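You operate a simulated robot arm through the tools that you are given. There is no shell and no other tool. Be economical: measure what you need, move in short steps, check, and stop when the job is done.

Carry out the task below with a simulated two-armed robot. There is one attempt and no reset: what you move stays moved.

Task
Nest the three gratin dishes by size, a napkin under each inner dish.
Fine: plain napkin in the large dish, checked one in the medium; the large dish and the oval dish stay where they are; set the china down softly.

The check looks at the end state, three seconds after you hand in, the way a careful person would. Anything else that was tipped, shoved, dropped, spilled or broken makes it a failure. Flat cloth is picked up by pressing the open fingertips on it (5 to 10 N) and closing them slowly along it; thin cloth reads only 2 to 8 mm in the jaws.

Robot
Two 7-joint arms with fingered hands on one trunk, on a base that drives. Base frame: it is fixed to the floor where the robot stands at the start and does not move with it; the origin is under the middle of the robot, x ahead of it, y to its left, z up; the surface under the hand at the start is at about z = 76. Lengths are in cm, angles in degrees, forces in N, time in s.
The left shoulder is at the start at [4, 14.6, 110.5], the right one opposite. With the tool pointing down near the work surface each hand reaches from about 30 to 72 cm from the robot's upright axis, wherever it stands, measured 20 degrees to its own side. Places, roughly: gratin [50, -30, 80]. Payload 4 kg a hand.
Tool frame (each hand has its own): the origin (TCP) lies between the finger pads and is the grasp point; the fingertips stand 2.6 cm ahead of it; z points along the fingers, y is the line along which they close. The gripper opens to 14.8 cm. The gripper's body begins 7.3 cm behind the TCP. The gripper is a hand of 3 fingers: y runs from the thumb to the fingers, the wrist lies at [0, 0, -22.4] in the tool frame, and closing takes about 1.5 s.
Orientation is told as [roll, pitch, yaw] about the base's x, y, z axes, in that order, counted from this pose: with the fingers straight down and closing along the base's y, the tool's x points along the base's -x, its y along +y and its z along -z.

Tools
- The arms move only by the tool step_arm. It takes "left_series", "right_series" or both (then of equal length, played together; a hand with none holds still); each is a list of rows, each an object (a shift or turn left out is 0, a gripper value left out holds the last) with "slide": the shift along the base's x, y, z in m, a list of three; "rot": the turn, a rotation vector about the base's x, y, z in degrees, a list of three. In form: [{"slide": [x, y, z], "rot": [wx, wy, wz]}, ...]. A call has 1 to 20 rows; each row shifts and turns the commanded pose from where the row before left it. "left_fingers" and "right_fingers" are, for a hand that has rows, the opening, from 0 (shut) to 1 (fully open), set as the call begins (left out, the last holds). Each row takes 0.2 s and may step no farther than 5 cm and 8.6 degrees from the row before; otherwise, or with a gripper value out of range, the whole call is refused. A pose out of reach is approached as far as the arm can. The call stops where the force on the tool passes 50 N (or 10 N more than at its start, if that is more) or the arm is blocked; 0.2 s more then pass. Each finger travels about 10.8 cm/s and halts on what it meets, pressing with about 30 N; the grip force reading is that of the motor and also rises with nothing between the fingers. The clock runs only during rows and for 0.2 s after the last one: add rows that do not move to give the fingers time. The reply holds the time, the measured pose of the TCP, the force on the tool along the base axes, the opening and the grip force, in the units named above and with some noise, with the torque about the TCP (base axes, N m) and any sound that the robot's microphone picked up.
- Cameras (640 x 400 px; columns grow to the right, rows downward): "scene" is now at [10.79, -4.63, 133.19]; the picture's right is [-0.53, -0.85, 0.00], its down [-0.52, 0.32, -0.79] and it looks along [0.67, -0.41, -0.61] (base axes); focal length 292 px, centre (320, 200). "left" rides on the left gripper at [-6.8, -3.9, -9] in its tool frame; the picture's right is [0.50, -0.87, 0.00], its down [0.66, 0.38, -0.65] and it looks along [0.57, 0.33, 0.76] (tool axes); focal length 222 px, centre (320, 200). "right" rides on the right gripper at [6.8, -3.9, -9] in its tool frame; the picture's right is [0.50, 0.87, 0.00], its down [-0.66, 0.38, -0.65] and it looks along [-0.57, 0.33, 0.76] (tool axes); focal length 222 px, centre (320, 200).
- snapshot(camera): a new picture of that camera. It takes no simulated time.
- lift_body(by): slides the trunk up (or, below 0, down) by that many cm; the arms and the scene camera ride with it, the base frame stays. It gives what a move gives, with no picture.
- roll_base(legs): drives the robot by 1 to 6 legs, each [ahead, left, turn to the left] in cm, cm and degrees, along the robot's own axes; the way and the turn of a leg run together, so that a leg with both is an arc; at most 150 cm and 180 degrees a leg. The arms and the cameras ride along, it lands a little off, and it stops where it bumps. It gives what a move gives.
- set_fingers(finger1, finger2, thumb_bend, hand): sets how far each is bent, from 0 (flat) to 100 (curled in); at 30 the hand is open as for a grip, at 70 the pads meet at the TCP. One left out holds its place. A second passes; each finger stops where it meets its share of the squeeze, and holds until it gets a number again. A gripper value or a shape takes the hand back. It gives what a move gives, with no picture; readings hold the bend of each and the force on the fingers (four entries, about 0 where the hand has none), thumb and palm.
- grasp_type(shape, hand): the hand has 3 fingers and takes this shape, open, in about a second: jaw (thumb against the fingers, like two jaws); tri (thumb and two fingers); tip (a fingertip pinch); poke (one finger out to press); point (the index stretched); flat (the hand flat); cup (the hand cupped); fist (a fist). The gripper value then closes the fingers along that shape, each until it touches; the sizes above hold for jaw. It gives what a move gives, with no picture.
- turn_head(pan, tilt): turns the head with the scene camera to pan (to the left, within 86 degrees either way) and tilt (down, from -29 to 69), counted from straight ahead of the robot. It gives what a move gives.
- locate(camera, pixels): for up to 12 pixels [column, row] of the newest picture of that camera ("zoom" is the newest enlarged one), the place [x, y, z] in the base frame of the surface seen there, good to about 0.2 cm, but the place of the scene camera against the robot may be out by one fixed shift of up to 1.8 cm in any direction. It takes no simulated time.
- enlarge(camera, box): a new picture of the part [left, top, right, bottom] of that camera's present view, enlarged. It takes no simulated time.
- job_done(): hands the job in; it is judged then, once.

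Go step by step. Measure first, check grasps and placings, and put right what went wrong. The budget is 80 turns and 62 pictures, counting those below and the enlarged ones. Unless the task says otherwise, let go and move clear before handing in, and close with one line.

The tools are called after "Call:" as a command line: name --argument value ..., lists and objects as JSON in quotes. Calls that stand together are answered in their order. step_arm: Moves the arms, as the interface text tells. Its arguments: {"type":"object","properties":{"left_series":{"type":"array"},"left_fingers":{"type":"number"},"right_series":{"type":"array"},"right_fingers":{"type":"number"}},"required":[]} The other tools are called the same way: lift_body (by) slides the trunk up or down; grasp_type (shape, hand) gives the hand a shape; set_fingers (finger1, finger2, thumb_bend, hand) moves the fingers one by one; roll_base (legs) drives the base; turn_head (pan, tilt) turns the head that bears the scene camera; snapshot (camera) takes a picture; locate (camera, pixels) gives the place of the surface under pixels of a picture; enlarge (camera, box) takes an enlarged picture of a part of a camera's view; job_done () hands the job in.

At the start:

```text
clock: 0.0
left_tcp_pos: [45.1, -1.84, 102.1]
left_orientation: [0.0, 0.1, 0.0]
left_contact_force: [0.7, 0.5, -1.0]
left_wrist_torque: [0.01, -0.03, 0.01]
left_grip_width: 14.8
left_grasp_force: 0.1
left_shape: jaw
left_bend: [30.0, 30.0, 30.0]
left_finger forces: [0.0, 0.0, 0.1, 0.0, 0.1, 0.0]
right_tcp_pos: [40.67, -47.6, 109.5]
right_orientation: [0.1, 0.0, 0.0]
right_contact_force: [-0.2, 0.6, 0.0]
right_wrist_torque: [0.01, 0.0, -0.03]
right_grip_width: 14.77
right_grasp_force: 0.1
right_shape: jaw
right_bend: [30.0, 30.0, 30.0]
right_finger forces: [0.0, 0.0, 0.0, 0.0, 0.1, 0.0]
trunk travel left (down, up): [-27.5, 23.1]
robot x, y, heading: [0.14, 0.17, 0.1]
head pan, tilt: [-31.7, 37.9]
```

scene: 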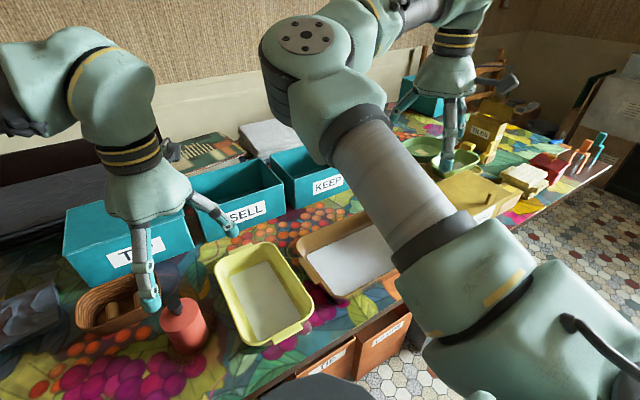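
right: 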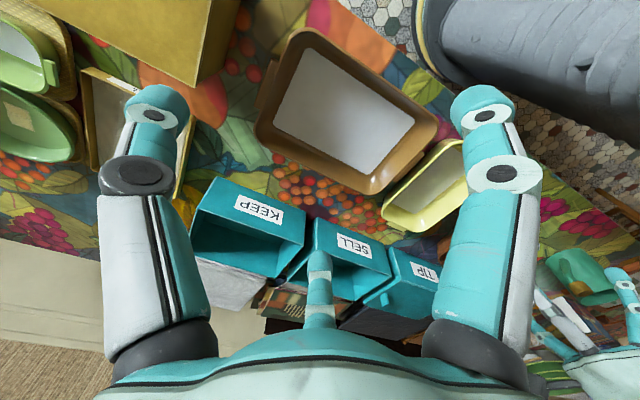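
left: 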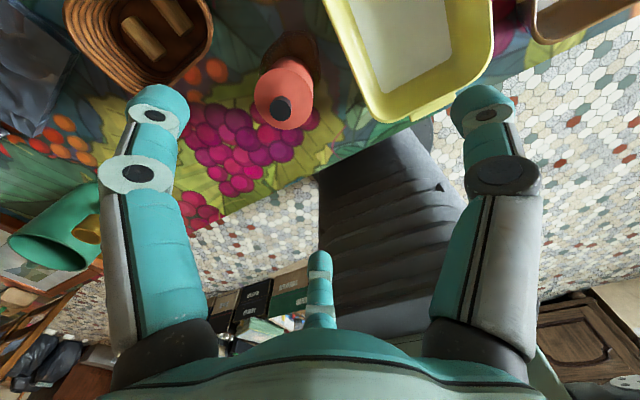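

The scene shows a yellow dish (265,290), a brown dish (345,255) and more items hidden behind the right arm. I'll enlarge and locate the visible things first.

Call:
enlarge --camera "scene" --box '[380, 60, 620, 240]'

Call:
enlarge --camera "right" --box '[0, 0, 480, 300]'

Call:
locate --camera "right" --pixels '[[350, 100], [310, 30], [437, 130], [375, 190], [260, 105], [430, 195], [30, 70], [30, 125], [90, 120], [165, 20], [8, 38], [180, 140]]'

Call:
locate --camera "scene" --pixels '[[265, 300], [215, 268], [275, 243], [312, 315], [245, 345], [345, 255], [297, 243], [355, 215], [340, 297], [460, 155], [425, 150], [485, 200]]'

```text
2.22 times, centred on (500, 150) of scene
```

zoom: 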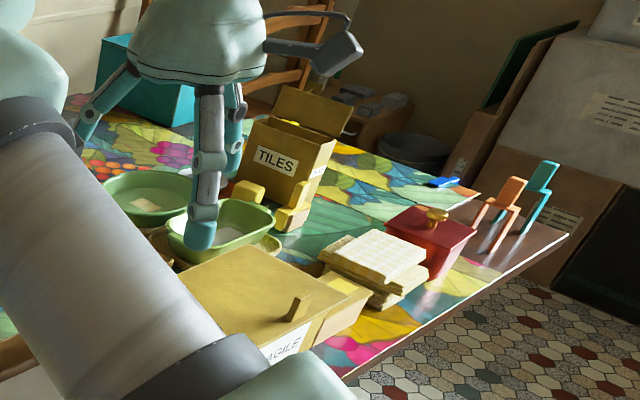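

```text
1.33 times, centred on (240, 150) of right
```

zoom: 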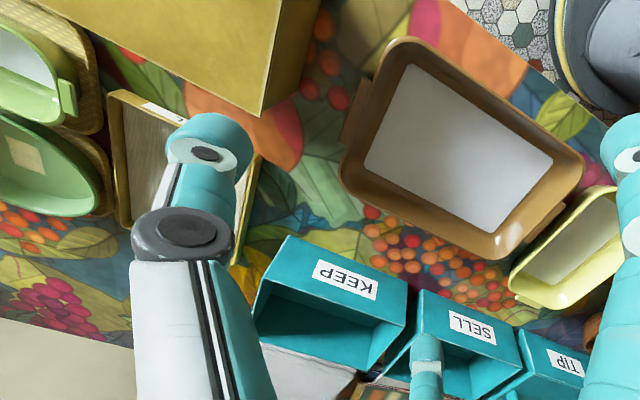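

```text
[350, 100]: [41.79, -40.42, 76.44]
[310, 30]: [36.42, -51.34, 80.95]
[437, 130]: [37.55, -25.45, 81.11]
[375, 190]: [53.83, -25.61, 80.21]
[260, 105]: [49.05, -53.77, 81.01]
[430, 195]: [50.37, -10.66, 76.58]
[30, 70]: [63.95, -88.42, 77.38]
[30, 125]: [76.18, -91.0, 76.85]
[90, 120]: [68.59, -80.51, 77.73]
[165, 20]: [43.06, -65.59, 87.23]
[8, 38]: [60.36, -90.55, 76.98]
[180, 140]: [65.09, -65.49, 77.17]
```

```text
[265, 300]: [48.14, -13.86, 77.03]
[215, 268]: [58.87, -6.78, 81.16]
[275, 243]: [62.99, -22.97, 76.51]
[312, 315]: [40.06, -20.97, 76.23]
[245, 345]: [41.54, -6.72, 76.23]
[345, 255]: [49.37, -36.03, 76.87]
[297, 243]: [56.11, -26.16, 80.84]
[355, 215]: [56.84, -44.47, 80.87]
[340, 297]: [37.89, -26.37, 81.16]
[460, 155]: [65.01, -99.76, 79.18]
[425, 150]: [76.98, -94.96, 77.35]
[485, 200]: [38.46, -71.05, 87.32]
```

The large brown dish is around (47,-39), the yellow one around (49,-14), and a green rectangular and a green oval dish around (63,-88)/(76,-91). I need to find the napkins, so I'll look around with the head.

Call:
turn_head --pan 10 --tilt 40

Call:
snapshot --camera "scene"

Call:
turn_head --pan -75 --tilt 35

Call:
snapshot --camera "scene"

```text
clock: 1.1
left_tcp_pos: [45.12, -2.0, 102.06]
left_orientation: [0.0, 0.0, 0.0]
left_contact_force: [-0.4, 0.0, 0.5]
left_wrist_torque: [0.0, 0.05, 0.0]
left_grip_width: 14.78
left_grasp_force: 0.2
left_shape: jaw
left_bend: [30.0, 30.0, 30.0]
left_finger forces: [0.1, 0.0, 0.1, 0.1, 0.1, 0.0]
right_tcp_pos: [40.66, -47.48, 109.45]
right_orientation: [0.1, 0.0, 0.1]
right_contact_force: [0.2, 0.2, -0.5]
right_wrist_torque: [-0.02, 0.04, 0.0]
right_grip_width: 14.78
right_grasp_force: 0.2
right_shape: jaw
right_bend: [30.0, 30.0, 30.0]
right_finger forces: [0.0, 0.0, 0.0, 0.0, 0.0, 0.1]
trunk travel left (down, up): [-27.5, 23.1]
robot x, y, heading: [0.09, -0.13, -0.2]
head pan, tilt: [10.0, 40.0]
```

```text
56 pictures are left
```

scene: 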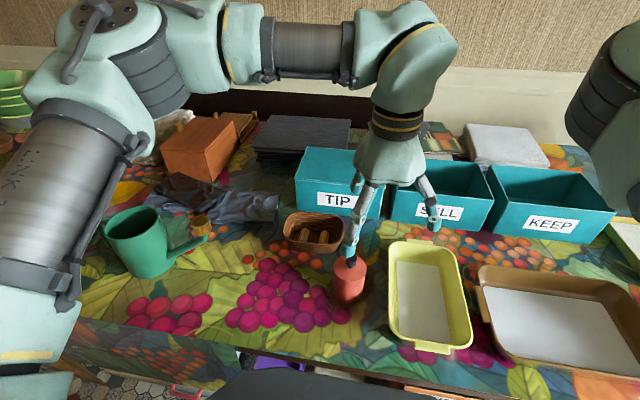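

```text
clock: 2.7
left_tcp_pos: [45.07, -1.91, 102.16]
left_orientation: [0.0, 0.0, 0.0]
left_contact_force: [-0.4, -0.6, -0.2]
left_wrist_torque: [0.02, 0.0, -0.01]
left_grip_width: 14.78
left_grasp_force: 0.1
left_shape: jaw
left_bend: [30.0, 30.0, 30.0]
left_finger forces: [0.1, 0.1, 0.0, 0.0, 0.0, 0.0]
right_tcp_pos: [40.48, -47.51, 109.51]
right_orientation: [0.0, 0.0, 0.0]
right_contact_force: [0.0, -0.6, 0.0]
right_wrist_torque: [0.01, -0.01, 0.0]
right_grip_width: 14.78
right_grasp_force: 0.2
right_shape: jaw
right_bend: [30.0, 30.0, 30.0]
right_finger forces: [0.0, 0.0, 0.1, 0.0, 0.0, 0.0]
trunk travel left (down, up): [-27.5, 23.1]
robot x, y, heading: [-0.12, 0.09, 0.0]
head pan, tilt: [-75.0, 35.0]
```

```text
55 pictures are left
```

scene: 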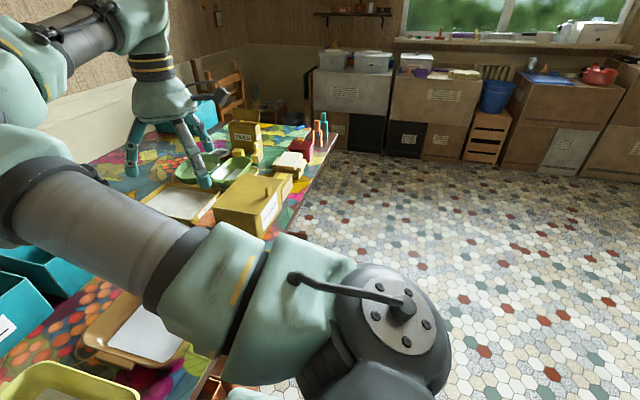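

The tray and small items lie far to the right; the arm hides them. I'll drive right 40 cm and look again.

Call:
roll_base --legs '[[0, -42, 0]]'

Call:
turn_head --pan -25 --tilt 40

Call:
snapshot --camera "scene"

Call:
snapshot --camera "right"

Call:
snapshot --camera "left"

```text
clock: 5.3
left_tcp_pos: [45.11, -43.99, 102.11]
left_orientation: [0.0, 0.1, 0.2]
left_contact_force: [0.5, 0.7, -1.1]
left_wrist_torque: [0.02, -0.01, 0.0]
left_grip_width: 14.81
left_grasp_force: 0.0
left_shape: jaw
left_bend: [30.0, 30.0, 30.0]
left_finger forces: [0.0, 0.1, 0.0, 0.0, 0.0, 0.0]
right_tcp_pos: [40.92, -89.52, 109.5]
right_orientation: [0.0, 0.0, 0.2]
right_contact_force: [-0.3, 0.3, -0.1]
right_wrist_torque: [-0.04, -0.01, -0.01]
right_grip_width: 14.81
right_grasp_force: 0.0
right_shape: jaw
right_bend: [30.0, 30.0, 30.0]
right_finger forces: [0.0, 0.0, 0.0, 0.0, 0.0, 0.1]
trunk travel left (down, up): [-27.5, 23.1]
robot x, y, heading: [-0.28, -42.03, 0.3]
head pan, tilt: [-75.0, 35.0]
```

```text
clock: 6.5
left_tcp_pos: [45.22, -44.0, 102.04]
left_orientation: [0.0, 0.0, 0.2]
left_contact_force: [-0.5, 1.3, -0.3]
left_wrist_torque: [0.01, 0.01, 0.0]
left_grip_width: 14.79
left_grasp_force: 0.2
left_shape: jaw
left_bend: [30.0, 30.0, 30.0]
left_finger forces: [0.0, 0.0, 0.0, 0.0, 0.0, 0.1]
right_tcp_pos: [40.83, -89.6, 109.49]
right_orientation: [0.1, -0.1, 0.2]
right_contact_force: [0.7, 0.8, 0.4]
right_wrist_torque: [-0.04, 0.02, 0.0]
right_grip_width: 14.8
right_grasp_force: 0.1
right_shape: jaw
right_bend: [30.0, 30.0, 30.0]
right_finger forces: [0.0, 0.1, 0.0, 0.0, 0.1, 0.0]
trunk travel left (down, up): [-27.5, 23.1]
robot x, y, heading: [0.18, -42.24, 0.2]
head pan, tilt: [-25.0, 40.0]
```

```text
54 pictures are left
```

scene: 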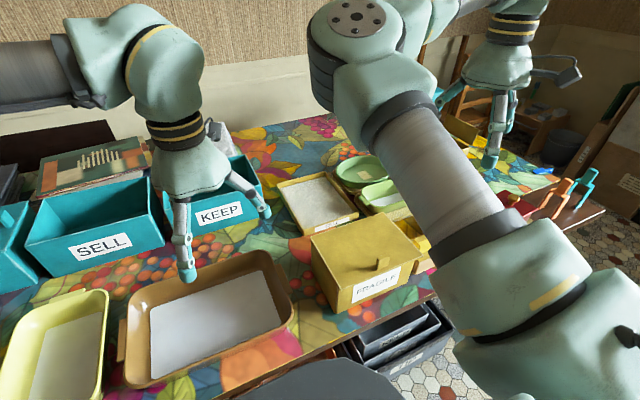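

```text
53 pictures are left
```

right: 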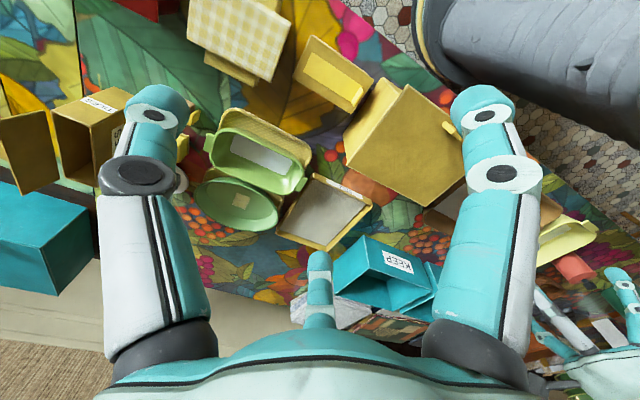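

```text
52 pictures are left
```

left: 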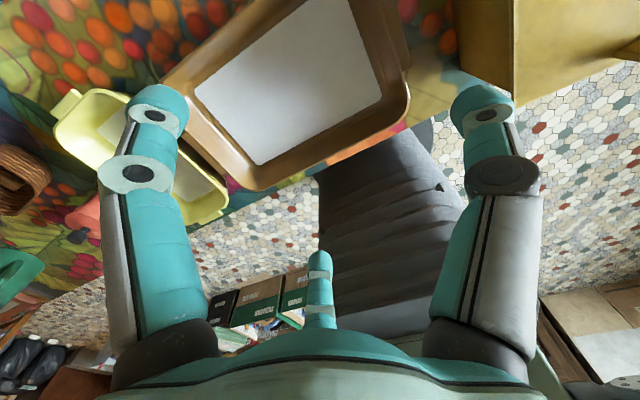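

A checked cloth shows at (240,35) and a yellow open box at (330,75) in the right view. Enlarging those.

Call:
enlarge --camera "right" --box '[170, 0, 420, 156]'

Call:
locate --camera "right" --pixels '[[240, 35], [190, 25], [275, 70], [217, 65], [330, 75], [320, 40], [370, 80], [345, 110], [298, 72], [330, 90], [255, 155], [235, 205]]'

Call:
enlarge --camera "right" --box '[170, 100, 400, 244]'

Call:
locate --camera "zoom" --pixels '[[130, 60], [380, 230], [200, 130], [290, 170], [260, 150], [190, 280], [420, 290], [480, 250], [400, 210], [550, 290], [310, 380], [440, 415]]'

```text
2.56 times, centred on (295, 78) of right
```

zoom: 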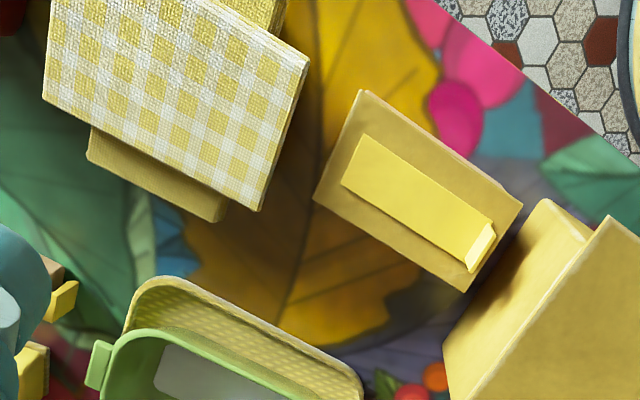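

```text
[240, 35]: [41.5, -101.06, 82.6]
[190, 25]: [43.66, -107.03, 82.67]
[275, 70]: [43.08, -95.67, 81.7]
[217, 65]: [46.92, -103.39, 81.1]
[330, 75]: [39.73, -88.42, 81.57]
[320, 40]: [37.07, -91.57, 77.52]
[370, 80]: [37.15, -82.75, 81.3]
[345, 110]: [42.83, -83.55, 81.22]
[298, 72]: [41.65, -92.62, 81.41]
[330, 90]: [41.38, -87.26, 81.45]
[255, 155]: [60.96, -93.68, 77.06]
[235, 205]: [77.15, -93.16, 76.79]
```

```text
2.78 times, centred on (285, 172) of right
```

zoom: 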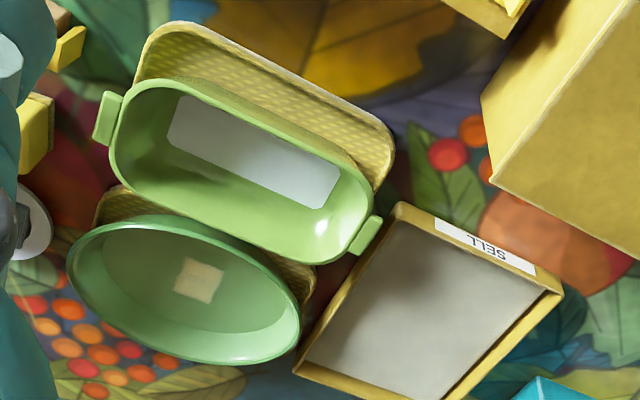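

```text
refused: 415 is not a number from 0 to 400
```

The checked cloth lies on a stack at about (42,-101,82.6); I still need the plain napkin. I'll check the tray and the grey slab/cloths on the left.

Call:
enlarge --camera "scene" --box '[240, 130, 440, 255]'

Call:
turn_head --pan 30 --tilt 32

Call:
snapshot --camera "scene"

```text
3.20 times, centred on (340, 192) of scene
```

zoom: 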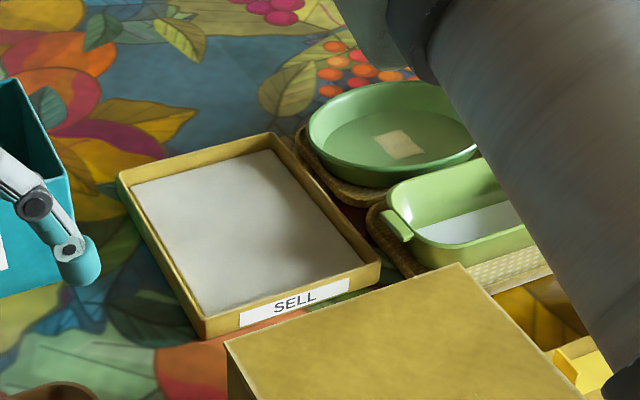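

```text
clock: 7.7
left_tcp_pos: [45.26, -44.1, 102.16]
left_orientation: [0.0, 0.0, 0.2]
left_contact_force: [0.0, -0.4, 0.2]
left_wrist_torque: [-0.01, 0.01, 0.0]
left_grip_width: 14.79
left_grasp_force: 0.2
left_shape: jaw
left_bend: [30.0, 30.0, 30.0]
left_finger forces: [0.0, 0.1, 0.0, 0.1, 0.0, 0.0]
right_tcp_pos: [40.84, -89.63, 109.44]
right_orientation: [0.0, 0.0, 0.2]
right_contact_force: [0.2, 0.4, 0.5]
right_wrist_torque: [-0.01, -0.01, 0.01]
right_grip_width: 14.79
right_grasp_force: 0.0
right_shape: jaw
right_bend: [30.0, 30.0, 30.0]
right_finger forces: [0.0, 0.1, 0.1, 0.1, 0.0, 0.0]
trunk travel left (down, up): [-27.5, 23.1]
robot x, y, heading: [-0.07, -42.09, 0.1]
head pan, tilt: [30.0, 32.0]
```

```text
48 pictures are left
```

scene: 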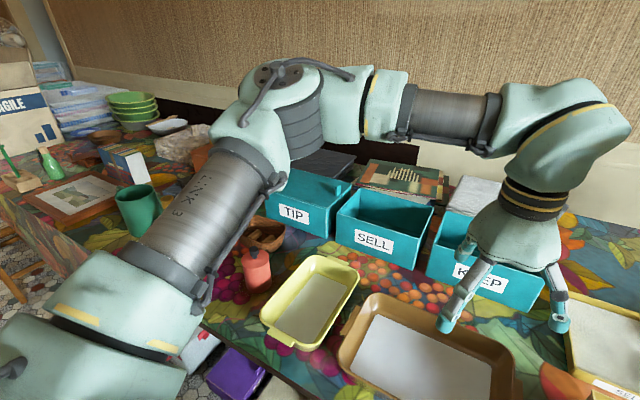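

Checking the grey slab behind KEEP near (475,195) and the interior of the large dish.

Call:
enlarge --camera "scene" --box '[350, 140, 530, 252]'

Call:
turn_head --pan -45 --tilt 50

Call:
snapshot --camera "scene"

```text
3.56 times, centred on (440, 196) of scene
```

zoom: 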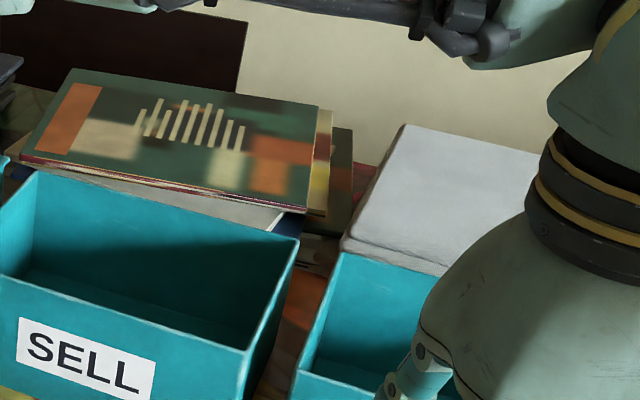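

```text
clock: 9.2
left_tcp_pos: [45.13, -43.93, 102.08]
left_orientation: [0.0, -0.1, 0.2]
left_contact_force: [-1.0, -0.7, 0.8]
left_wrist_torque: [0.01, 0.01, 0.01]
left_grip_width: 14.79
left_grasp_force: 0.0
left_shape: jaw
left_bend: [30.0, 30.0, 30.0]
left_finger forces: [0.1, 0.1, 0.0, 0.0, 0.0, 0.1]
right_tcp_pos: [40.76, -89.47, 109.5]
right_orientation: [-0.1, 0.1, 0.2]
right_contact_force: [-0.3, -0.3, -0.7]
right_wrist_torque: [-0.03, 0.02, -0.02]
right_grip_width: 14.8
right_grasp_force: 0.0
right_shape: jaw
right_bend: [30.0, 30.0, 30.0]
right_finger forces: [0.1, 0.0, 0.0, 0.0, 0.1, 0.0]
trunk travel left (down, up): [-27.5, 23.1]
robot x, y, heading: [0.05, -41.8, 0.2]
head pan, tilt: [-45.0, 50.0]
```

```text
46 pictures are left
```

scene: 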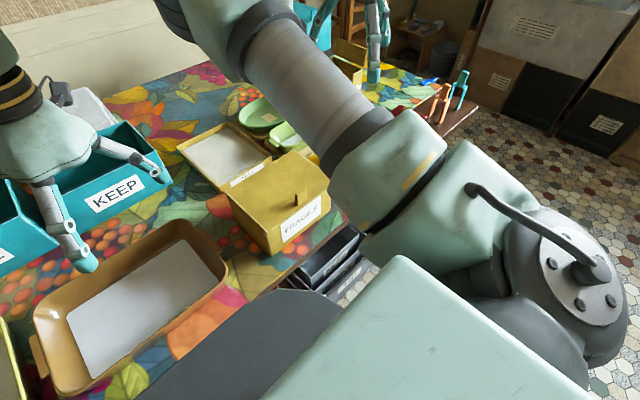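

The napkin stack remains the main candidate; I'll drive 25 cm further right for close views with the right hand camera.

Call:
roll_base --legs '[[0, -26, 0]]'

Call:
snapshot --camera "right"

Call:
enlarge --camera "right" --box '[220, 0, 480, 163]'

Call:
snapshot --camera "left"

```text
clock: 11.0
left_tcp_pos: [45.29, -69.89, 102.01]
left_orientation: [0.0, 0.0, 0.3]
left_contact_force: [0.8, 0.5, 0.0]
left_wrist_torque: [-0.01, 0.02, 0.0]
left_grip_width: 14.8
left_grasp_force: 0.0
left_shape: jaw
left_bend: [30.0, 30.0, 30.0]
left_finger forces: [0.0, 0.0, 0.0, 0.0, 0.0, 0.0]
right_tcp_pos: [40.89, -115.68, 109.48]
right_orientation: [-0.1, 0.0, 0.2]
right_contact_force: [0.5, -0.1, 0.8]
right_wrist_torque: [-0.04, -0.03, -0.01]
right_grip_width: 14.8
right_grasp_force: 0.0
right_shape: jaw
right_bend: [30.0, 30.0, 30.0]
right_finger forces: [0.0, 0.1, 0.0, 0.0, 0.0, 0.0]
trunk travel left (down, up): [-27.5, 23.1]
robot x, y, heading: [0.15, -68.03, 0.0]
head pan, tilt: [-45.0, 50.0]
```

```text
45 pictures are left
```

right: 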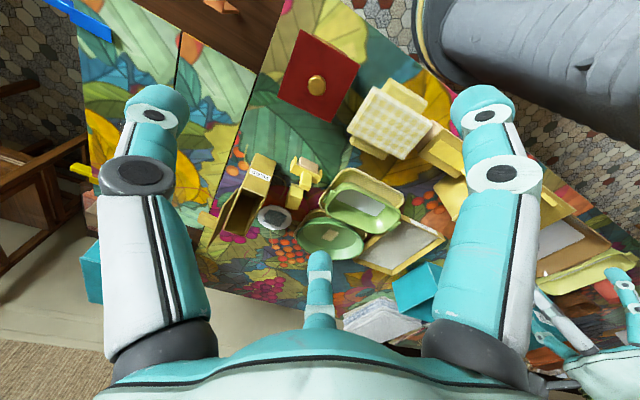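

```text
2.45 times, centred on (350, 82) of right
```

zoom: 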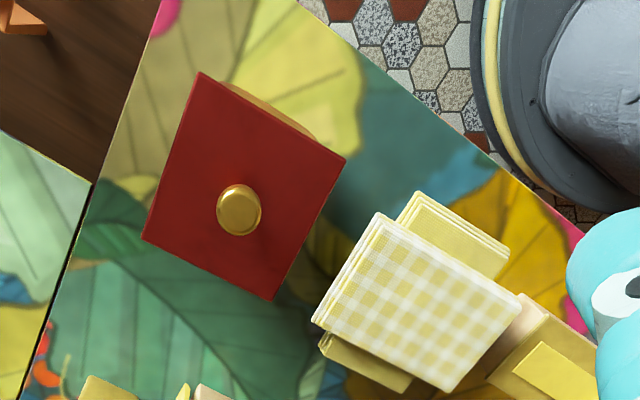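

```text
43 pictures are left
```

left: 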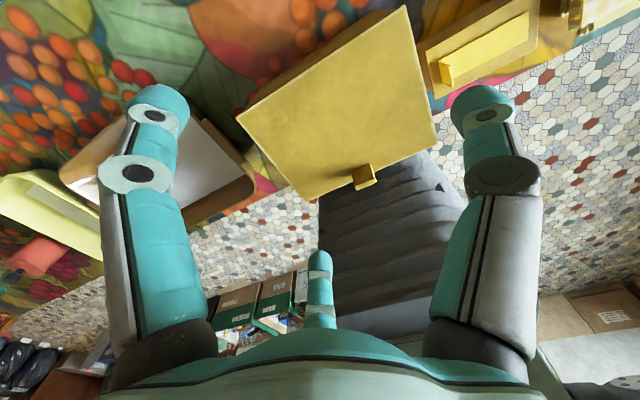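

It looks like a checked folded pile lying crosswise on a plain yellow pile. Moving the right hand closer for a good look.

Call:
step_arm --right_series '[{"slide": [-0.025, 0.04, 0]}, {"slide": [-0.025, 0.04, -0.0]}, {"slide": [0, 0.01, -0.04]}, {"slide": [0, 0, -0.04]}, {"slide": [0, 0, -0.04]}, {"slide": [0, 0, 0]}]'

Call:
snapshot --camera "right"

Call:
snapshot --camera "scene"

```text
clock: 12.4
left_tcp_pos: [45.35, -70.07, 101.94]
left_orientation: [-0.1, -0.1, 0.1]
left_contact_force: [-0.2, 1.4, 0.5]
left_wrist_torque: [-0.02, 0.02, -0.02]
left_grip_width: 14.8
left_grasp_force: 0.1
left_shape: jaw
left_bend: [30.0, 30.0, 30.0]
left_finger forces: [0.0, 0.0, 0.0, 0.0, 0.0, 0.0]
right_tcp_pos: [35.77, -106.43, 97.38]
right_orientation: [0.0, -0.1, 0.2]
right_contact_force: [0.2, -0.4, 0.0]
right_wrist_torque: [-0.03, 0.03, 0.0]
right_grip_width: 14.8
right_grasp_force: 0.1
right_shape: jaw
right_bend: [30.0, 30.0, 30.0]
right_finger forces: [0.0, 0.0, 0.0, 0.1, 0.1, 0.0]
trunk travel left (down, up): [-27.5, 23.1]
robot x, y, heading: [0.33, -68.37, -0.0]
head pan, tilt: [-45.0, 50.0]
```

```text
42 pictures are left
```

right: 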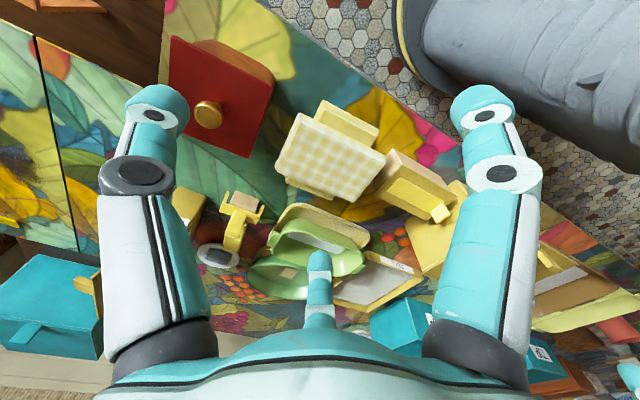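

```text
41 pictures are left
```

scene: 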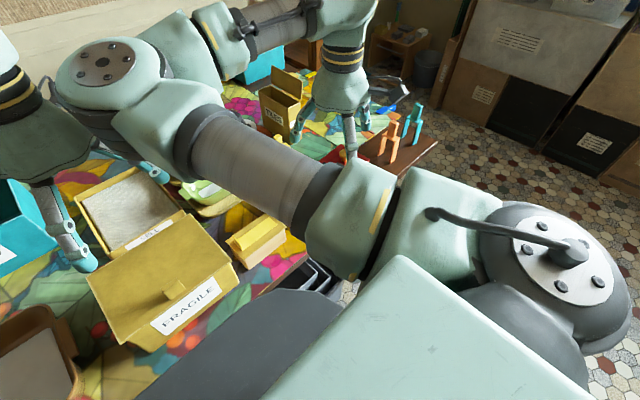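

Call:
enlarge --camera "right" --box '[260, 80, 410, 174]'

Call:
locate --camera "zoom" --pixels '[[235, 180], [160, 360], [450, 150], [510, 320], [380, 300], [330, 120], [260, 70], [480, 210], [480, 130], [400, 350], [150, 240], [280, 250]]'

```text
4.26 times, centred on (335, 127) of right
```

zoom: 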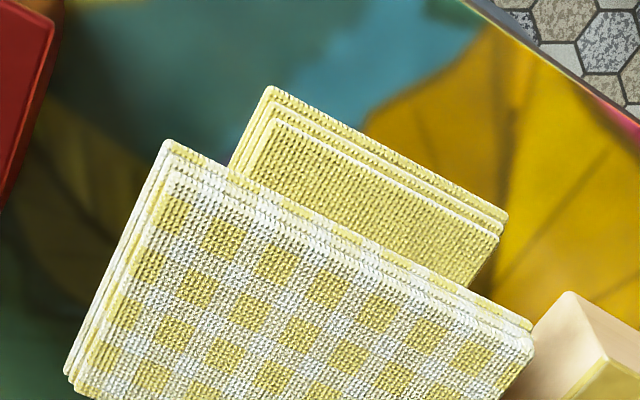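

```text
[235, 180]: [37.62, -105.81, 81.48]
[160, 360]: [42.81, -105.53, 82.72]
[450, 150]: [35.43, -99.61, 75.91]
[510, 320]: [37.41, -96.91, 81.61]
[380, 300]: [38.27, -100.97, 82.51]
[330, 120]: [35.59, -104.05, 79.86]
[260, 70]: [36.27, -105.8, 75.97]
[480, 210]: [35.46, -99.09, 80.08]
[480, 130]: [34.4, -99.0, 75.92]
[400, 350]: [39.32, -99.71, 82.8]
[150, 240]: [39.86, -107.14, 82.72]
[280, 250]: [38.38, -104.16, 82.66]
```

Checked napkin top is at z≈82.7 on a plain pile topping at ≈80, table 75.9. I'll raise the right hand and roll right so the head looks straight at the stack.

Call:
step_arm --right_series '[{"slide": [0, 0, 0.05]}, {"slide": [0, 0, 0.05]}, {"slide": [0, 0, 0.03]}, {"slide": [0, 0, 0]}]'

Call:
roll_base --legs '[[0, -20, 0]]'

Call:
turn_head --pan -12 --tilt 55

Call:
snapshot --camera "scene"

```text
clock: 13.4
left_tcp_pos: [45.21, -69.98, 102.06]
left_orientation: [0.1, 0.1, 0.2]
left_contact_force: [-0.2, -0.1, 0.2]
left_wrist_torque: [-0.05, -0.04, -0.02]
left_grip_width: 14.8
left_grasp_force: 0.1
left_shape: jaw
left_bend: [30.0, 30.0, 30.0]
left_finger forces: [0.1, 0.0, 0.1, 0.1, 0.1, 0.0]
right_tcp_pos: [35.89, -106.56, 110.39]
right_orientation: [0.0, 0.0, 0.2]
right_contact_force: [0.4, 0.2, -0.3]
right_wrist_torque: [0.0, -0.02, -0.02]
right_grip_width: 14.79
right_grasp_force: 0.0
right_shape: jaw
right_bend: [30.0, 30.0, 30.0]
right_finger forces: [0.0, 0.1, 0.1, 0.0, 0.0, 0.0]
trunk travel left (down, up): [-27.5, 23.1]
robot x, y, heading: [-0.28, -68.47, -0.1]
head pan, tilt: [-45.0, 50.0]
```

```text
clock: 15.0
left_tcp_pos: [45.38, -89.93, 101.98]
left_orientation: [0.0, 0.0, 0.4]
left_contact_force: [0.1, -0.2, 0.2]
left_wrist_torque: [0.01, -0.01, -0.02]
left_grip_width: 14.78
left_grasp_force: 0.1
left_shape: jaw
left_bend: [30.0, 30.0, 30.0]
left_finger forces: [0.0, 0.1, 0.0, 0.0, 0.0, 0.1]
right_tcp_pos: [36.0, -126.53, 110.35]
right_orientation: [-0.1, 0.0, 0.4]
right_contact_force: [-0.4, -0.4, 0.5]
right_wrist_torque: [0.02, 0.01, -0.01]
right_grip_width: 14.79
right_grasp_force: 0.0
right_shape: jaw
right_bend: [30.0, 30.0, 30.0]
right_finger forces: [0.1, 0.0, 0.0, 0.0, 0.1, 0.0]
trunk travel left (down, up): [-27.5, 23.1]
robot x, y, heading: [0.31, -88.25, 0.4]
head pan, tilt: [-45.0, 50.0]
```

```text
clock: 16.0
left_tcp_pos: [45.46, -89.94, 102.08]
left_orientation: [0.0, -0.1, 0.4]
left_contact_force: [0.3, 0.0, 0.3]
left_wrist_torque: [0.0, -0.02, 0.02]
left_grip_width: 14.81
left_grasp_force: 0.1
left_shape: jaw
left_bend: [30.0, 30.0, 30.0]
left_finger forces: [0.0, 0.0, 0.0, 0.0, 0.0, 0.0]
right_tcp_pos: [36.03, -126.46, 110.44]
right_orientation: [-0.1, 0.0, 0.4]
right_contact_force: [0.1, 0.3, 0.4]
right_wrist_torque: [0.0, 0.01, 0.0]
right_grip_width: 14.79
right_grasp_force: 0.1
right_shape: jaw
right_bend: [30.0, 30.0, 30.0]
right_finger forces: [0.0, 0.0, 0.1, 0.1, 0.0, 0.0]
trunk travel left (down, up): [-27.5, 23.1]
robot x, y, heading: [0.36, -88.19, 0.1]
head pan, tilt: [-12.0, 55.0]
```

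```text
39 pictures are left
```

scene: 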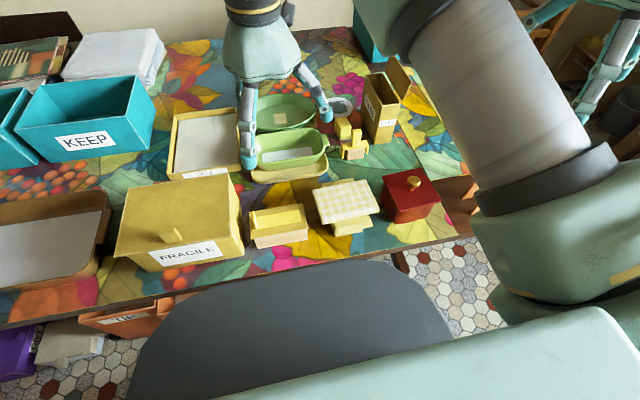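

Now the stack is in clear view near (345,205). Enlarging and measuring.

Call:
enlarge --camera "scene" --box '[240, 120, 400, 250]'

Call:
locate --camera "scene" --pixels '[[319, 186], [363, 179], [379, 210], [332, 222], [346, 201], [335, 235], [371, 226], [330, 182], [323, 162], [261, 142], [290, 150], [283, 112]]'

```text
3.08 times, centred on (320, 185) of scene
```

zoom: 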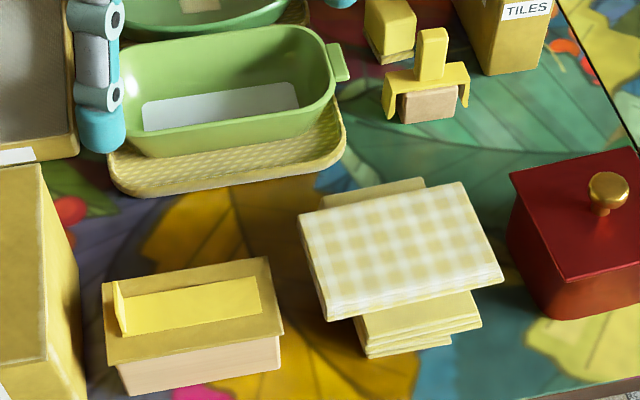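

```text
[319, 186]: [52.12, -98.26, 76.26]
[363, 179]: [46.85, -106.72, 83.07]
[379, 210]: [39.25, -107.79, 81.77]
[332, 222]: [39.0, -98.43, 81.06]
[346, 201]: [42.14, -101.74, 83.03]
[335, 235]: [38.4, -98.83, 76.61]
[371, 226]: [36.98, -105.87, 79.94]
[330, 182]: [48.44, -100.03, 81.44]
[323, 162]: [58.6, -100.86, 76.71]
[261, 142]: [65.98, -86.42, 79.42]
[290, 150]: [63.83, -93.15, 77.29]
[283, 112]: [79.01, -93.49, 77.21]
```

The checked napkin overhangs the plain pile on both y sides. I'll move the right hand over and measure its corners with the hand camera.

Call:
step_arm --right_series '[{"slide": [0.0, 0.04, 0]}, {"slide": [0.0, 0.04, -0.0]}, {"slide": [0, 0.04, -0.0]}, {"slide": [0, 0.04, -0.04]}, {"slide": [0, 0.02, -0.05]}, {"slide": [0, 0, 0]}]'

Call:
enlarge --camera "right" --box '[230, 50, 430, 175]'

```text
refused: row 4 steps farther than a row can; nothing moved
```

```text
3.20 times, centred on (330, 112) of right
```

zoom: 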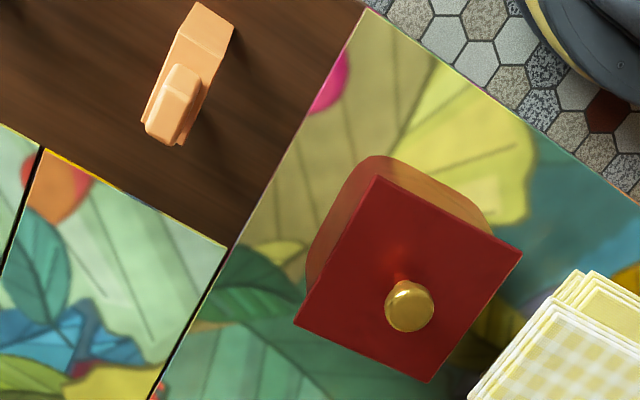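

Call:
step_arm --right_series '[{"slide": [0.0, 0.045, 0]}, {"slide": [0.0, 0.045, -0.0]}, {"slide": [0, 0.045, -0.0]}, {"slide": [0, 0.04, -0.02]}, {"slide": [0, 0.01, -0.04]}, {"slide": [0, 0, -0.03]}, {"slide": [0, 0, 0]}]'

Call:
enlarge --camera "right" --box '[220, 50, 420, 175]'

```text
clock: 17.6
left_tcp_pos: [45.37, -89.9, 102.09]
left_orientation: [0.0, -0.1, 0.5]
left_contact_force: [7.5, 6.3, -11.4]
left_wrist_torque: [-0.26, 0.31, -0.03]
left_grip_width: 14.78
left_grasp_force: 0.1
left_shape: jaw
left_bend: [30.0, 30.0, 30.0]
left_finger forces: [0.0, 0.0, 0.0, 0.0, 0.0, 0.0]
right_tcp_pos: [33.25, -121.08, 101.04]
right_orientation: [0.1, -0.1, 0.5]
right_contact_force: [0.2, 0.1, 0.4]
right_wrist_torque: [-0.01, 0.01, 0.01]
right_grip_width: 14.8
right_grasp_force: 0.1
right_shape: jaw
right_bend: [30.0, 30.0, 30.0]
right_finger forces: [0.1, 0.0, 0.0, 0.0, 0.0, 0.0]
right hand out of reach, approached as far as the arm can: row 2, 3, 4, 5
trunk travel left (down, up): [-27.5, 23.1]
robot x, y, heading: [0.34, -88.2, 0.4]
head pan, tilt: [-12.0, 55.0]
```

```text
3.20 times, centred on (320, 112) of right
```

zoom: 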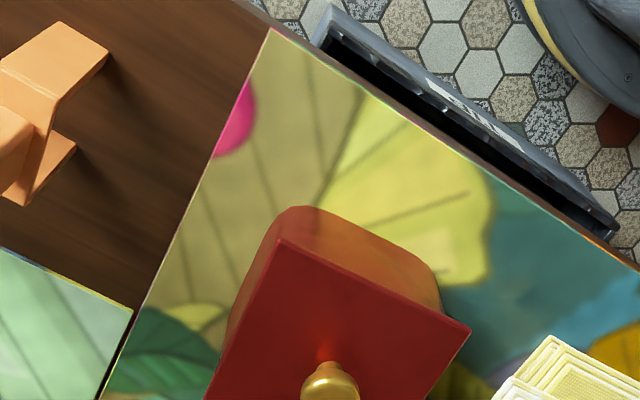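

The right hand got stuck: the left arm reads an 11 N contact, so the arms probably touch. I'll back off, raise, and roll left so the stack is on the right hand's own side.

Call:
step_arm --right_series '[{"slide": [0.0, -0.03, 0.03]}, {"slide": [0.0, -0.03, 0.03]}, {"slide": [0, -0.04, 0.02]}, {"slide": [0, -0.04, 0]}, {"slide": [0, -0.03, 0]}, {"slide": [0, 0, 0]}]'

Call:
roll_base --legs '[[0, 20, 0]]'

```text
clock: 19.0
left_tcp_pos: [45.37, -90.0, 102.03]
left_orientation: [-0.1, 0.0, 0.4]
left_contact_force: [0.2, -0.6, 0.2]
left_wrist_torque: [-0.01, 0.03, -0.01]
left_grip_width: 14.79
left_grasp_force: 0.0
left_shape: jaw
left_bend: [30.0, 30.0, 30.0]
left_finger forces: [0.0, 0.1, 0.0, 0.0, 0.0, 0.0]
right_tcp_pos: [33.45, -137.83, 109.25]
right_orientation: [-0.1, 0.0, 0.4]
right_contact_force: [0.5, 0.4, 0.1]
right_wrist_torque: [-0.01, 0.02, -0.05]
right_grip_width: 14.8
right_grasp_force: 0.0
right_shape: jaw
right_bend: [30.0, 30.0, 30.0]
right_finger forces: [0.0, 0.0, 0.0, 0.0, 0.1, 0.1]
trunk travel left (down, up): [-27.5, 23.1]
robot x, y, heading: [0.14, -88.34, 0.1]
head pan, tilt: [-12.0, 55.0]
```

```text
clock: 20.6
left_tcp_pos: [45.18, -70.25, 101.98]
left_orientation: [-0.2, 0.1, 0.2]
left_contact_force: [0.5, -0.2, 0.6]
left_wrist_torque: [-0.03, -0.03, 0.0]
left_grip_width: 14.79
left_grasp_force: 0.0
left_shape: jaw
left_bend: [30.0, 30.0, 30.0]
left_finger forces: [0.1, 0.0, 0.0, 0.0, 0.0, 0.0]
right_tcp_pos: [33.13, -117.93, 109.08]
right_orientation: [0.0, 0.0, 0.2]
right_contact_force: [-1.4, 0.2, -0.1]
right_wrist_torque: [0.02, 0.02, 0.03]
right_grip_width: 14.78
right_grasp_force: 0.0
right_shape: jaw
right_bend: [30.0, 30.0, 30.0]
right_finger forces: [0.0, 0.0, 0.1, 0.0, 0.1, 0.0]
trunk travel left (down, up): [-27.5, 23.1]
robot x, y, heading: [0.13, -68.98, 0.3]
head pan, tilt: [-12.0, 55.0]
```

Both free again. Moving the right hand over the stack at (39,-104), the left one aside.

Call:
step_arm --right_series '[{"slide": [0.03, 0.03, 0]}, {"slide": [0.02, 0.035, 0]}, {"slide": [0, 0.04, 0]}, {"slide": [0, 0.03, -0.03]}, {"slide": [0, 0, -0.04]}, {"slide": [0, 0, -0.04]}, {"slide": [0, 0, 0]}]' --left_series '[{"slide": [0, 0.04, 0]}, {"slide": [0, 0.04, 0]}, {"slide": [0, 0.04, 0]}, {"slide": [0, 0.04, 0]}, {"slide": [0, 0.04, 0]}, {"slide": [0, 0, 0]}, {"slide": [0, 0, 0]}]'

Call:
enlarge --camera "right" --box '[180, 50, 460, 225]'

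```text
clock: 22.2
left_tcp_pos: [45.23, -50.32, 102.02]
left_orientation: [0.1, 0.0, 0.3]
left_contact_force: [-0.5, 0.3, 0.8]
left_wrist_torque: [-0.01, -0.01, 0.0]
left_grip_width: 14.79
left_grasp_force: 0.1
left_shape: jaw
left_bend: [30.0, 30.0, 30.0]
left_finger forces: [0.0, 0.1, 0.1, 0.0, 0.0, 0.0]
right_tcp_pos: [38.25, -104.55, 98.1]
right_orientation: [-0.1, -0.1, 0.2]
right_contact_force: [-0.7, 0.3, -0.5]
right_wrist_torque: [-0.03, -0.02, 0.01]
right_grip_width: 14.78
right_grasp_force: 0.0
right_shape: jaw
right_bend: [30.0, 30.0, 30.0]
right_finger forces: [0.0, 0.0, 0.1, 0.1, 0.0, 0.0]
trunk travel left (down, up): [-27.5, 23.1]
robot x, y, heading: [0.17, -68.35, 0.4]
head pan, tilt: [-12.0, 55.0]
```

```text
2.29 times, centred on (320, 138) of right
```

zoom: 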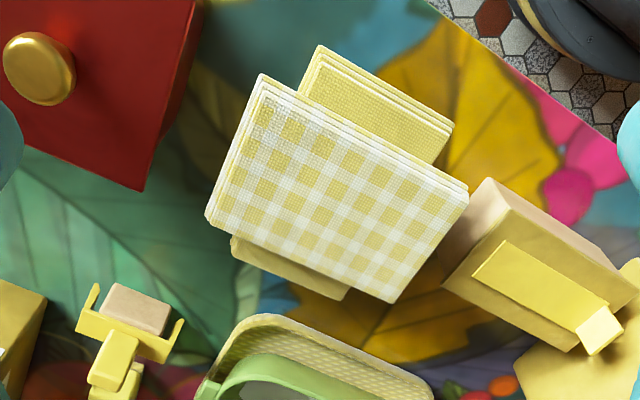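

Call:
locate --camera "zoom" --pixels '[[268, 95], [464, 195], [390, 298], [210, 215], [335, 195], [325, 58], [445, 130], [235, 250], [342, 292], [447, 275], [492, 185], [20, 120]]'

Call:
locate --camera "zoom" --pixels '[[125, 180], [170, 130], [310, 75], [450, 150], [240, 265], [335, 300], [195, 50], [140, 185]]'

```text
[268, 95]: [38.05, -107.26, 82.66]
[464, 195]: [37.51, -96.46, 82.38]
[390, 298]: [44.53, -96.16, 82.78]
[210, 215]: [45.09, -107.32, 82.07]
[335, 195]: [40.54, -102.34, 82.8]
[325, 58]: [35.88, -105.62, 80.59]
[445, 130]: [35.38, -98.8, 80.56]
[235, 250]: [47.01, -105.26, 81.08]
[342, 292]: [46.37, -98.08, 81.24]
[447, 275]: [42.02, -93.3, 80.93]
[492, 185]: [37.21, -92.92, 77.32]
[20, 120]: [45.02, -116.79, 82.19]
```

```text
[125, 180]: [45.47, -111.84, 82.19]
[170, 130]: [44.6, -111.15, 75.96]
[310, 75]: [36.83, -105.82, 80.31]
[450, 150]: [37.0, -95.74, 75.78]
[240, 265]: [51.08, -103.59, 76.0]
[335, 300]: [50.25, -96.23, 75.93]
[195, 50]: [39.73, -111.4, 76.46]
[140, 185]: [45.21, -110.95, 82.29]
```

Checked napkin: centre (41.3,-101.8), x 37.8–45, y -107.3…-96.3, top 82.8, bottom ≈81; turned about 3°. I'll preclose a little and descend around its short sides.

Call:
step_arm --right_series '[{"slide": [0.0305, 0.0275, 0], "rot": [0, 0, 2.9]}, {"slide": [0, 0, 0]}, {"slide": [0, 0, -0.04]}, {"slide": [0, 0, -0.04]}, {"slide": [0, 0, -0.03]}, {"slide": [0, 0, 0]}]' --right_fingers 0.88

Call:
enlarge --camera "right" --box '[80, 0, 560, 300]'

```text
clock: 23.6
left_tcp_pos: [45.24, -50.33, 101.96]
left_orientation: [0.0, 0.0, 0.2]
left_contact_force: [-0.4, 0.1, -0.2]
left_wrist_torque: [0.0, 0.02, -0.02]
left_grip_width: 14.8
left_grasp_force: 0.2
left_shape: jaw
left_bend: [30.0, 30.0, 30.0]
left_finger forces: [0.0, 0.0, 0.0, 0.1, 0.0, 0.0]
right_tcp_pos: [41.27, -102.45, 87.02]
right_orientation: [0.0, -0.1, 3.1]
right_contact_force: [0.4, -0.6, -0.1]
right_wrist_torque: [-0.05, 0.0, 0.0]
right_grip_width: 13.03
right_grasp_force: 0.1
right_shape: jaw
right_bend: [25.0, 25.0, 36.0]
right_finger forces: [0.0, 0.0, 0.0, 0.0, 0.0, 0.0]
right hand out of reach, approached as far as the arm can: row 1
trunk travel left (down, up): [-27.5, 23.1]
robot x, y, heading: [-0.38, -68.68, 0.1]
head pan, tilt: [-12.0, 55.0]
```

```text
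1.33 times, centred on (320, 150) of right
```

zoom: 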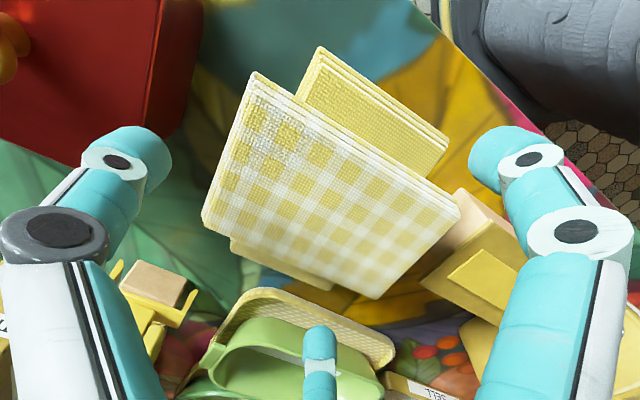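

Fingers straddle the napkin; I'll shift 0.6 cm, descend 4 cm and close slowly.

Call:
step_arm --right_series '[{"slide": [0, 0.006, -0.02]}, {"slide": [0, 0, -0.021]}, {"slide": [0, 0, 0]}]'

Call:
step_arm --right_series '[{"slide": [0, 0, 0]}, {"slide": [0, 0, 0]}, {"slide": [0, 0, 0]}]' --right_fingers 0.7

Call:
enlarge --camera "right" --box '[80, 0, 560, 300]'

```text
clock: 24.4
left_tcp_pos: [45.35, -50.3, 102.1]
left_orientation: [0.1, 0.0, 0.2]
left_contact_force: [0.2, -0.5, 0.0]
left_wrist_torque: [0.04, 0.02, 0.03]
left_grip_width: 14.78
left_grasp_force: 0.1
left_shape: jaw
left_bend: [30.0, 30.0, 30.0]
left_finger forces: [0.0, 0.1, 0.0, 0.0, 0.0, 0.0]
right_tcp_pos: [41.45, -102.16, 84.03]
right_orientation: [0.1, 0.0, 3.2]
right_contact_force: [-1.4, 1.0, 0.2]
right_wrist_torque: [-0.01, -0.03, -0.03]
right_grip_width: 13.01
right_grasp_force: 0.1
right_shape: jaw
right_bend: [25.0, 25.0, 36.0]
right_finger forces: [0.0, 0.0, 0.0, 0.0, 0.1, 0.1]
right hand out of reach, approached as far as the arm can: row 1
trunk travel left (down, up): [-27.5, 23.1]
robot x, y, heading: [-0.22, -68.48, 0.3]
head pan, tilt: [-12.0, 55.0]
```

```text
clock: 25.2
left_tcp_pos: [45.32, -50.53, 102.07]
left_orientation: [0.0, 0.0, 0.3]
left_contact_force: [-0.3, -0.3, 0.1]
left_wrist_torque: [0.0, -0.02, 0.03]
left_grip_width: 14.81
left_grasp_force: 0.1
left_shape: jaw
left_bend: [30.0, 30.0, 30.0]
left_finger forces: [0.0, 0.0, 0.1, 0.1, 0.0, 0.0]
right_tcp_pos: [41.46, -102.16, 83.98]
right_orientation: [0.0, 0.0, 3.1]
right_contact_force: [-0.5, -0.8, 0.5]
right_wrist_torque: [-0.01, -0.01, -0.02]
right_grip_width: 10.4
right_grasp_force: 0.1
right_shape: jaw
right_bend: [28.0, 28.0, 74.0]
right_finger forces: [0.1, 0.1, 0.1, 0.1, 0.1, 0.0]
trunk travel left (down, up): [-27.5, 23.1]
robot x, y, heading: [0.24, -68.53, 0.6]
head pan, tilt: [-12.0, 55.0]
```

```text
1.33 times, centred on (320, 150) of right
```

zoom: 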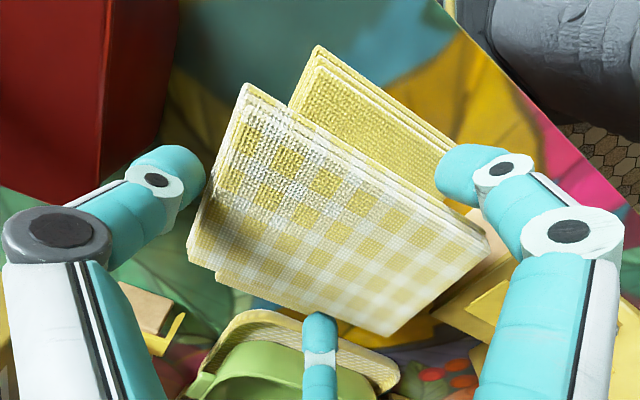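

The fingers closed to 10.4 without force, being about 1 cm too high (TCP 84.0). Reopen, go 1.3 cm lower, close again.

Call:
step_arm --right_series '[{"slide": [0, 0, 0]}, {"slide": [0, 0, 0]}, {"slide": [0, 0, -0.006]}, {"slide": [0, 0, -0.007]}, {"slide": [0, 0, 0]}]' --right_fingers 0.88

Call:
step_arm --right_series '[{"slide": [0, 0, 0]}, {"slide": [0, 0, 0]}, {"slide": [0, 0, 0]}]' --right_fingers 0.68

Call:
enlarge --camera "right" --box '[80, 0, 560, 300]'

```text
clock: 26.4
left_tcp_pos: [45.14, -50.36, 102.15]
left_orientation: [0.0, 0.0, 0.2]
left_contact_force: [1.7, 0.7, -0.3]
left_wrist_torque: [-0.01, 0.02, -0.02]
left_grip_width: 14.76
left_grasp_force: 0.1
left_shape: jaw
left_bend: [30.0, 30.0, 30.0]
left_finger forces: [0.0, 0.1, 0.1, 0.0, 0.0, 0.0]
right_tcp_pos: [41.44, -102.23, 83.01]
right_orientation: [-0.4, -0.6, 2.7]
right_contact_force: [-0.2, -0.2, 2.3]
right_wrist_torque: [0.13, -0.05, -0.01]
right_grip_width: 13.08
right_grasp_force: 0.1
right_shape: jaw
right_bend: [23.0, 22.0, 36.0]
right_finger forces: [1.5, 2.3, 0.1, 0.0, 0.0, 0.1]
trunk travel left (down, up): [-27.5, 23.1]
robot x, y, heading: [-0.06, -68.85, 0.2]
head pan, tilt: [-12.0, 55.0]
```

```text
clock: 27.2
left_tcp_pos: [45.29, -50.28, 102.02]
left_orientation: [0.0, 0.0, 0.2]
left_contact_force: [-0.2, 0.7, -0.3]
left_wrist_torque: [0.03, 0.02, 0.01]
left_grip_width: 14.77
left_grasp_force: 0.0
left_shape: jaw
left_bend: [30.0, 30.0, 30.0]
left_finger forces: [0.0, 0.0, 0.0, 0.0, 0.0, 0.1]
right_tcp_pos: [41.32, -102.22, 83.0]
right_orientation: [-0.3, -0.4, 2.7]
right_contact_force: [0.2, 1.0, 0.5]
right_wrist_torque: [0.06, -0.14, 0.02]
right_grip_width: 10.99
right_grasp_force: 0.1
right_shape: jaw
right_bend: [20.0, 18.0, 72.0]
right_finger forces: [7.5, 7.9, 0.1, 0.0, 0.1, 0.1]
trunk travel left (down, up): [-27.5, 23.1]
robot x, y, heading: [0.35, -68.19, 0.0]
head pan, tilt: [-12.0, 55.0]
```

```text
1.33 times, centred on (320, 150) of right
```

zoom: 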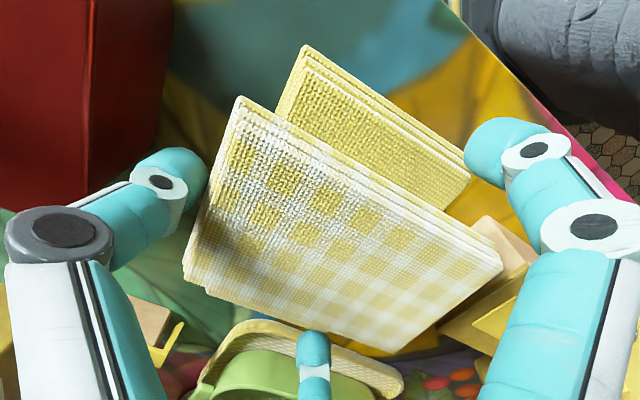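

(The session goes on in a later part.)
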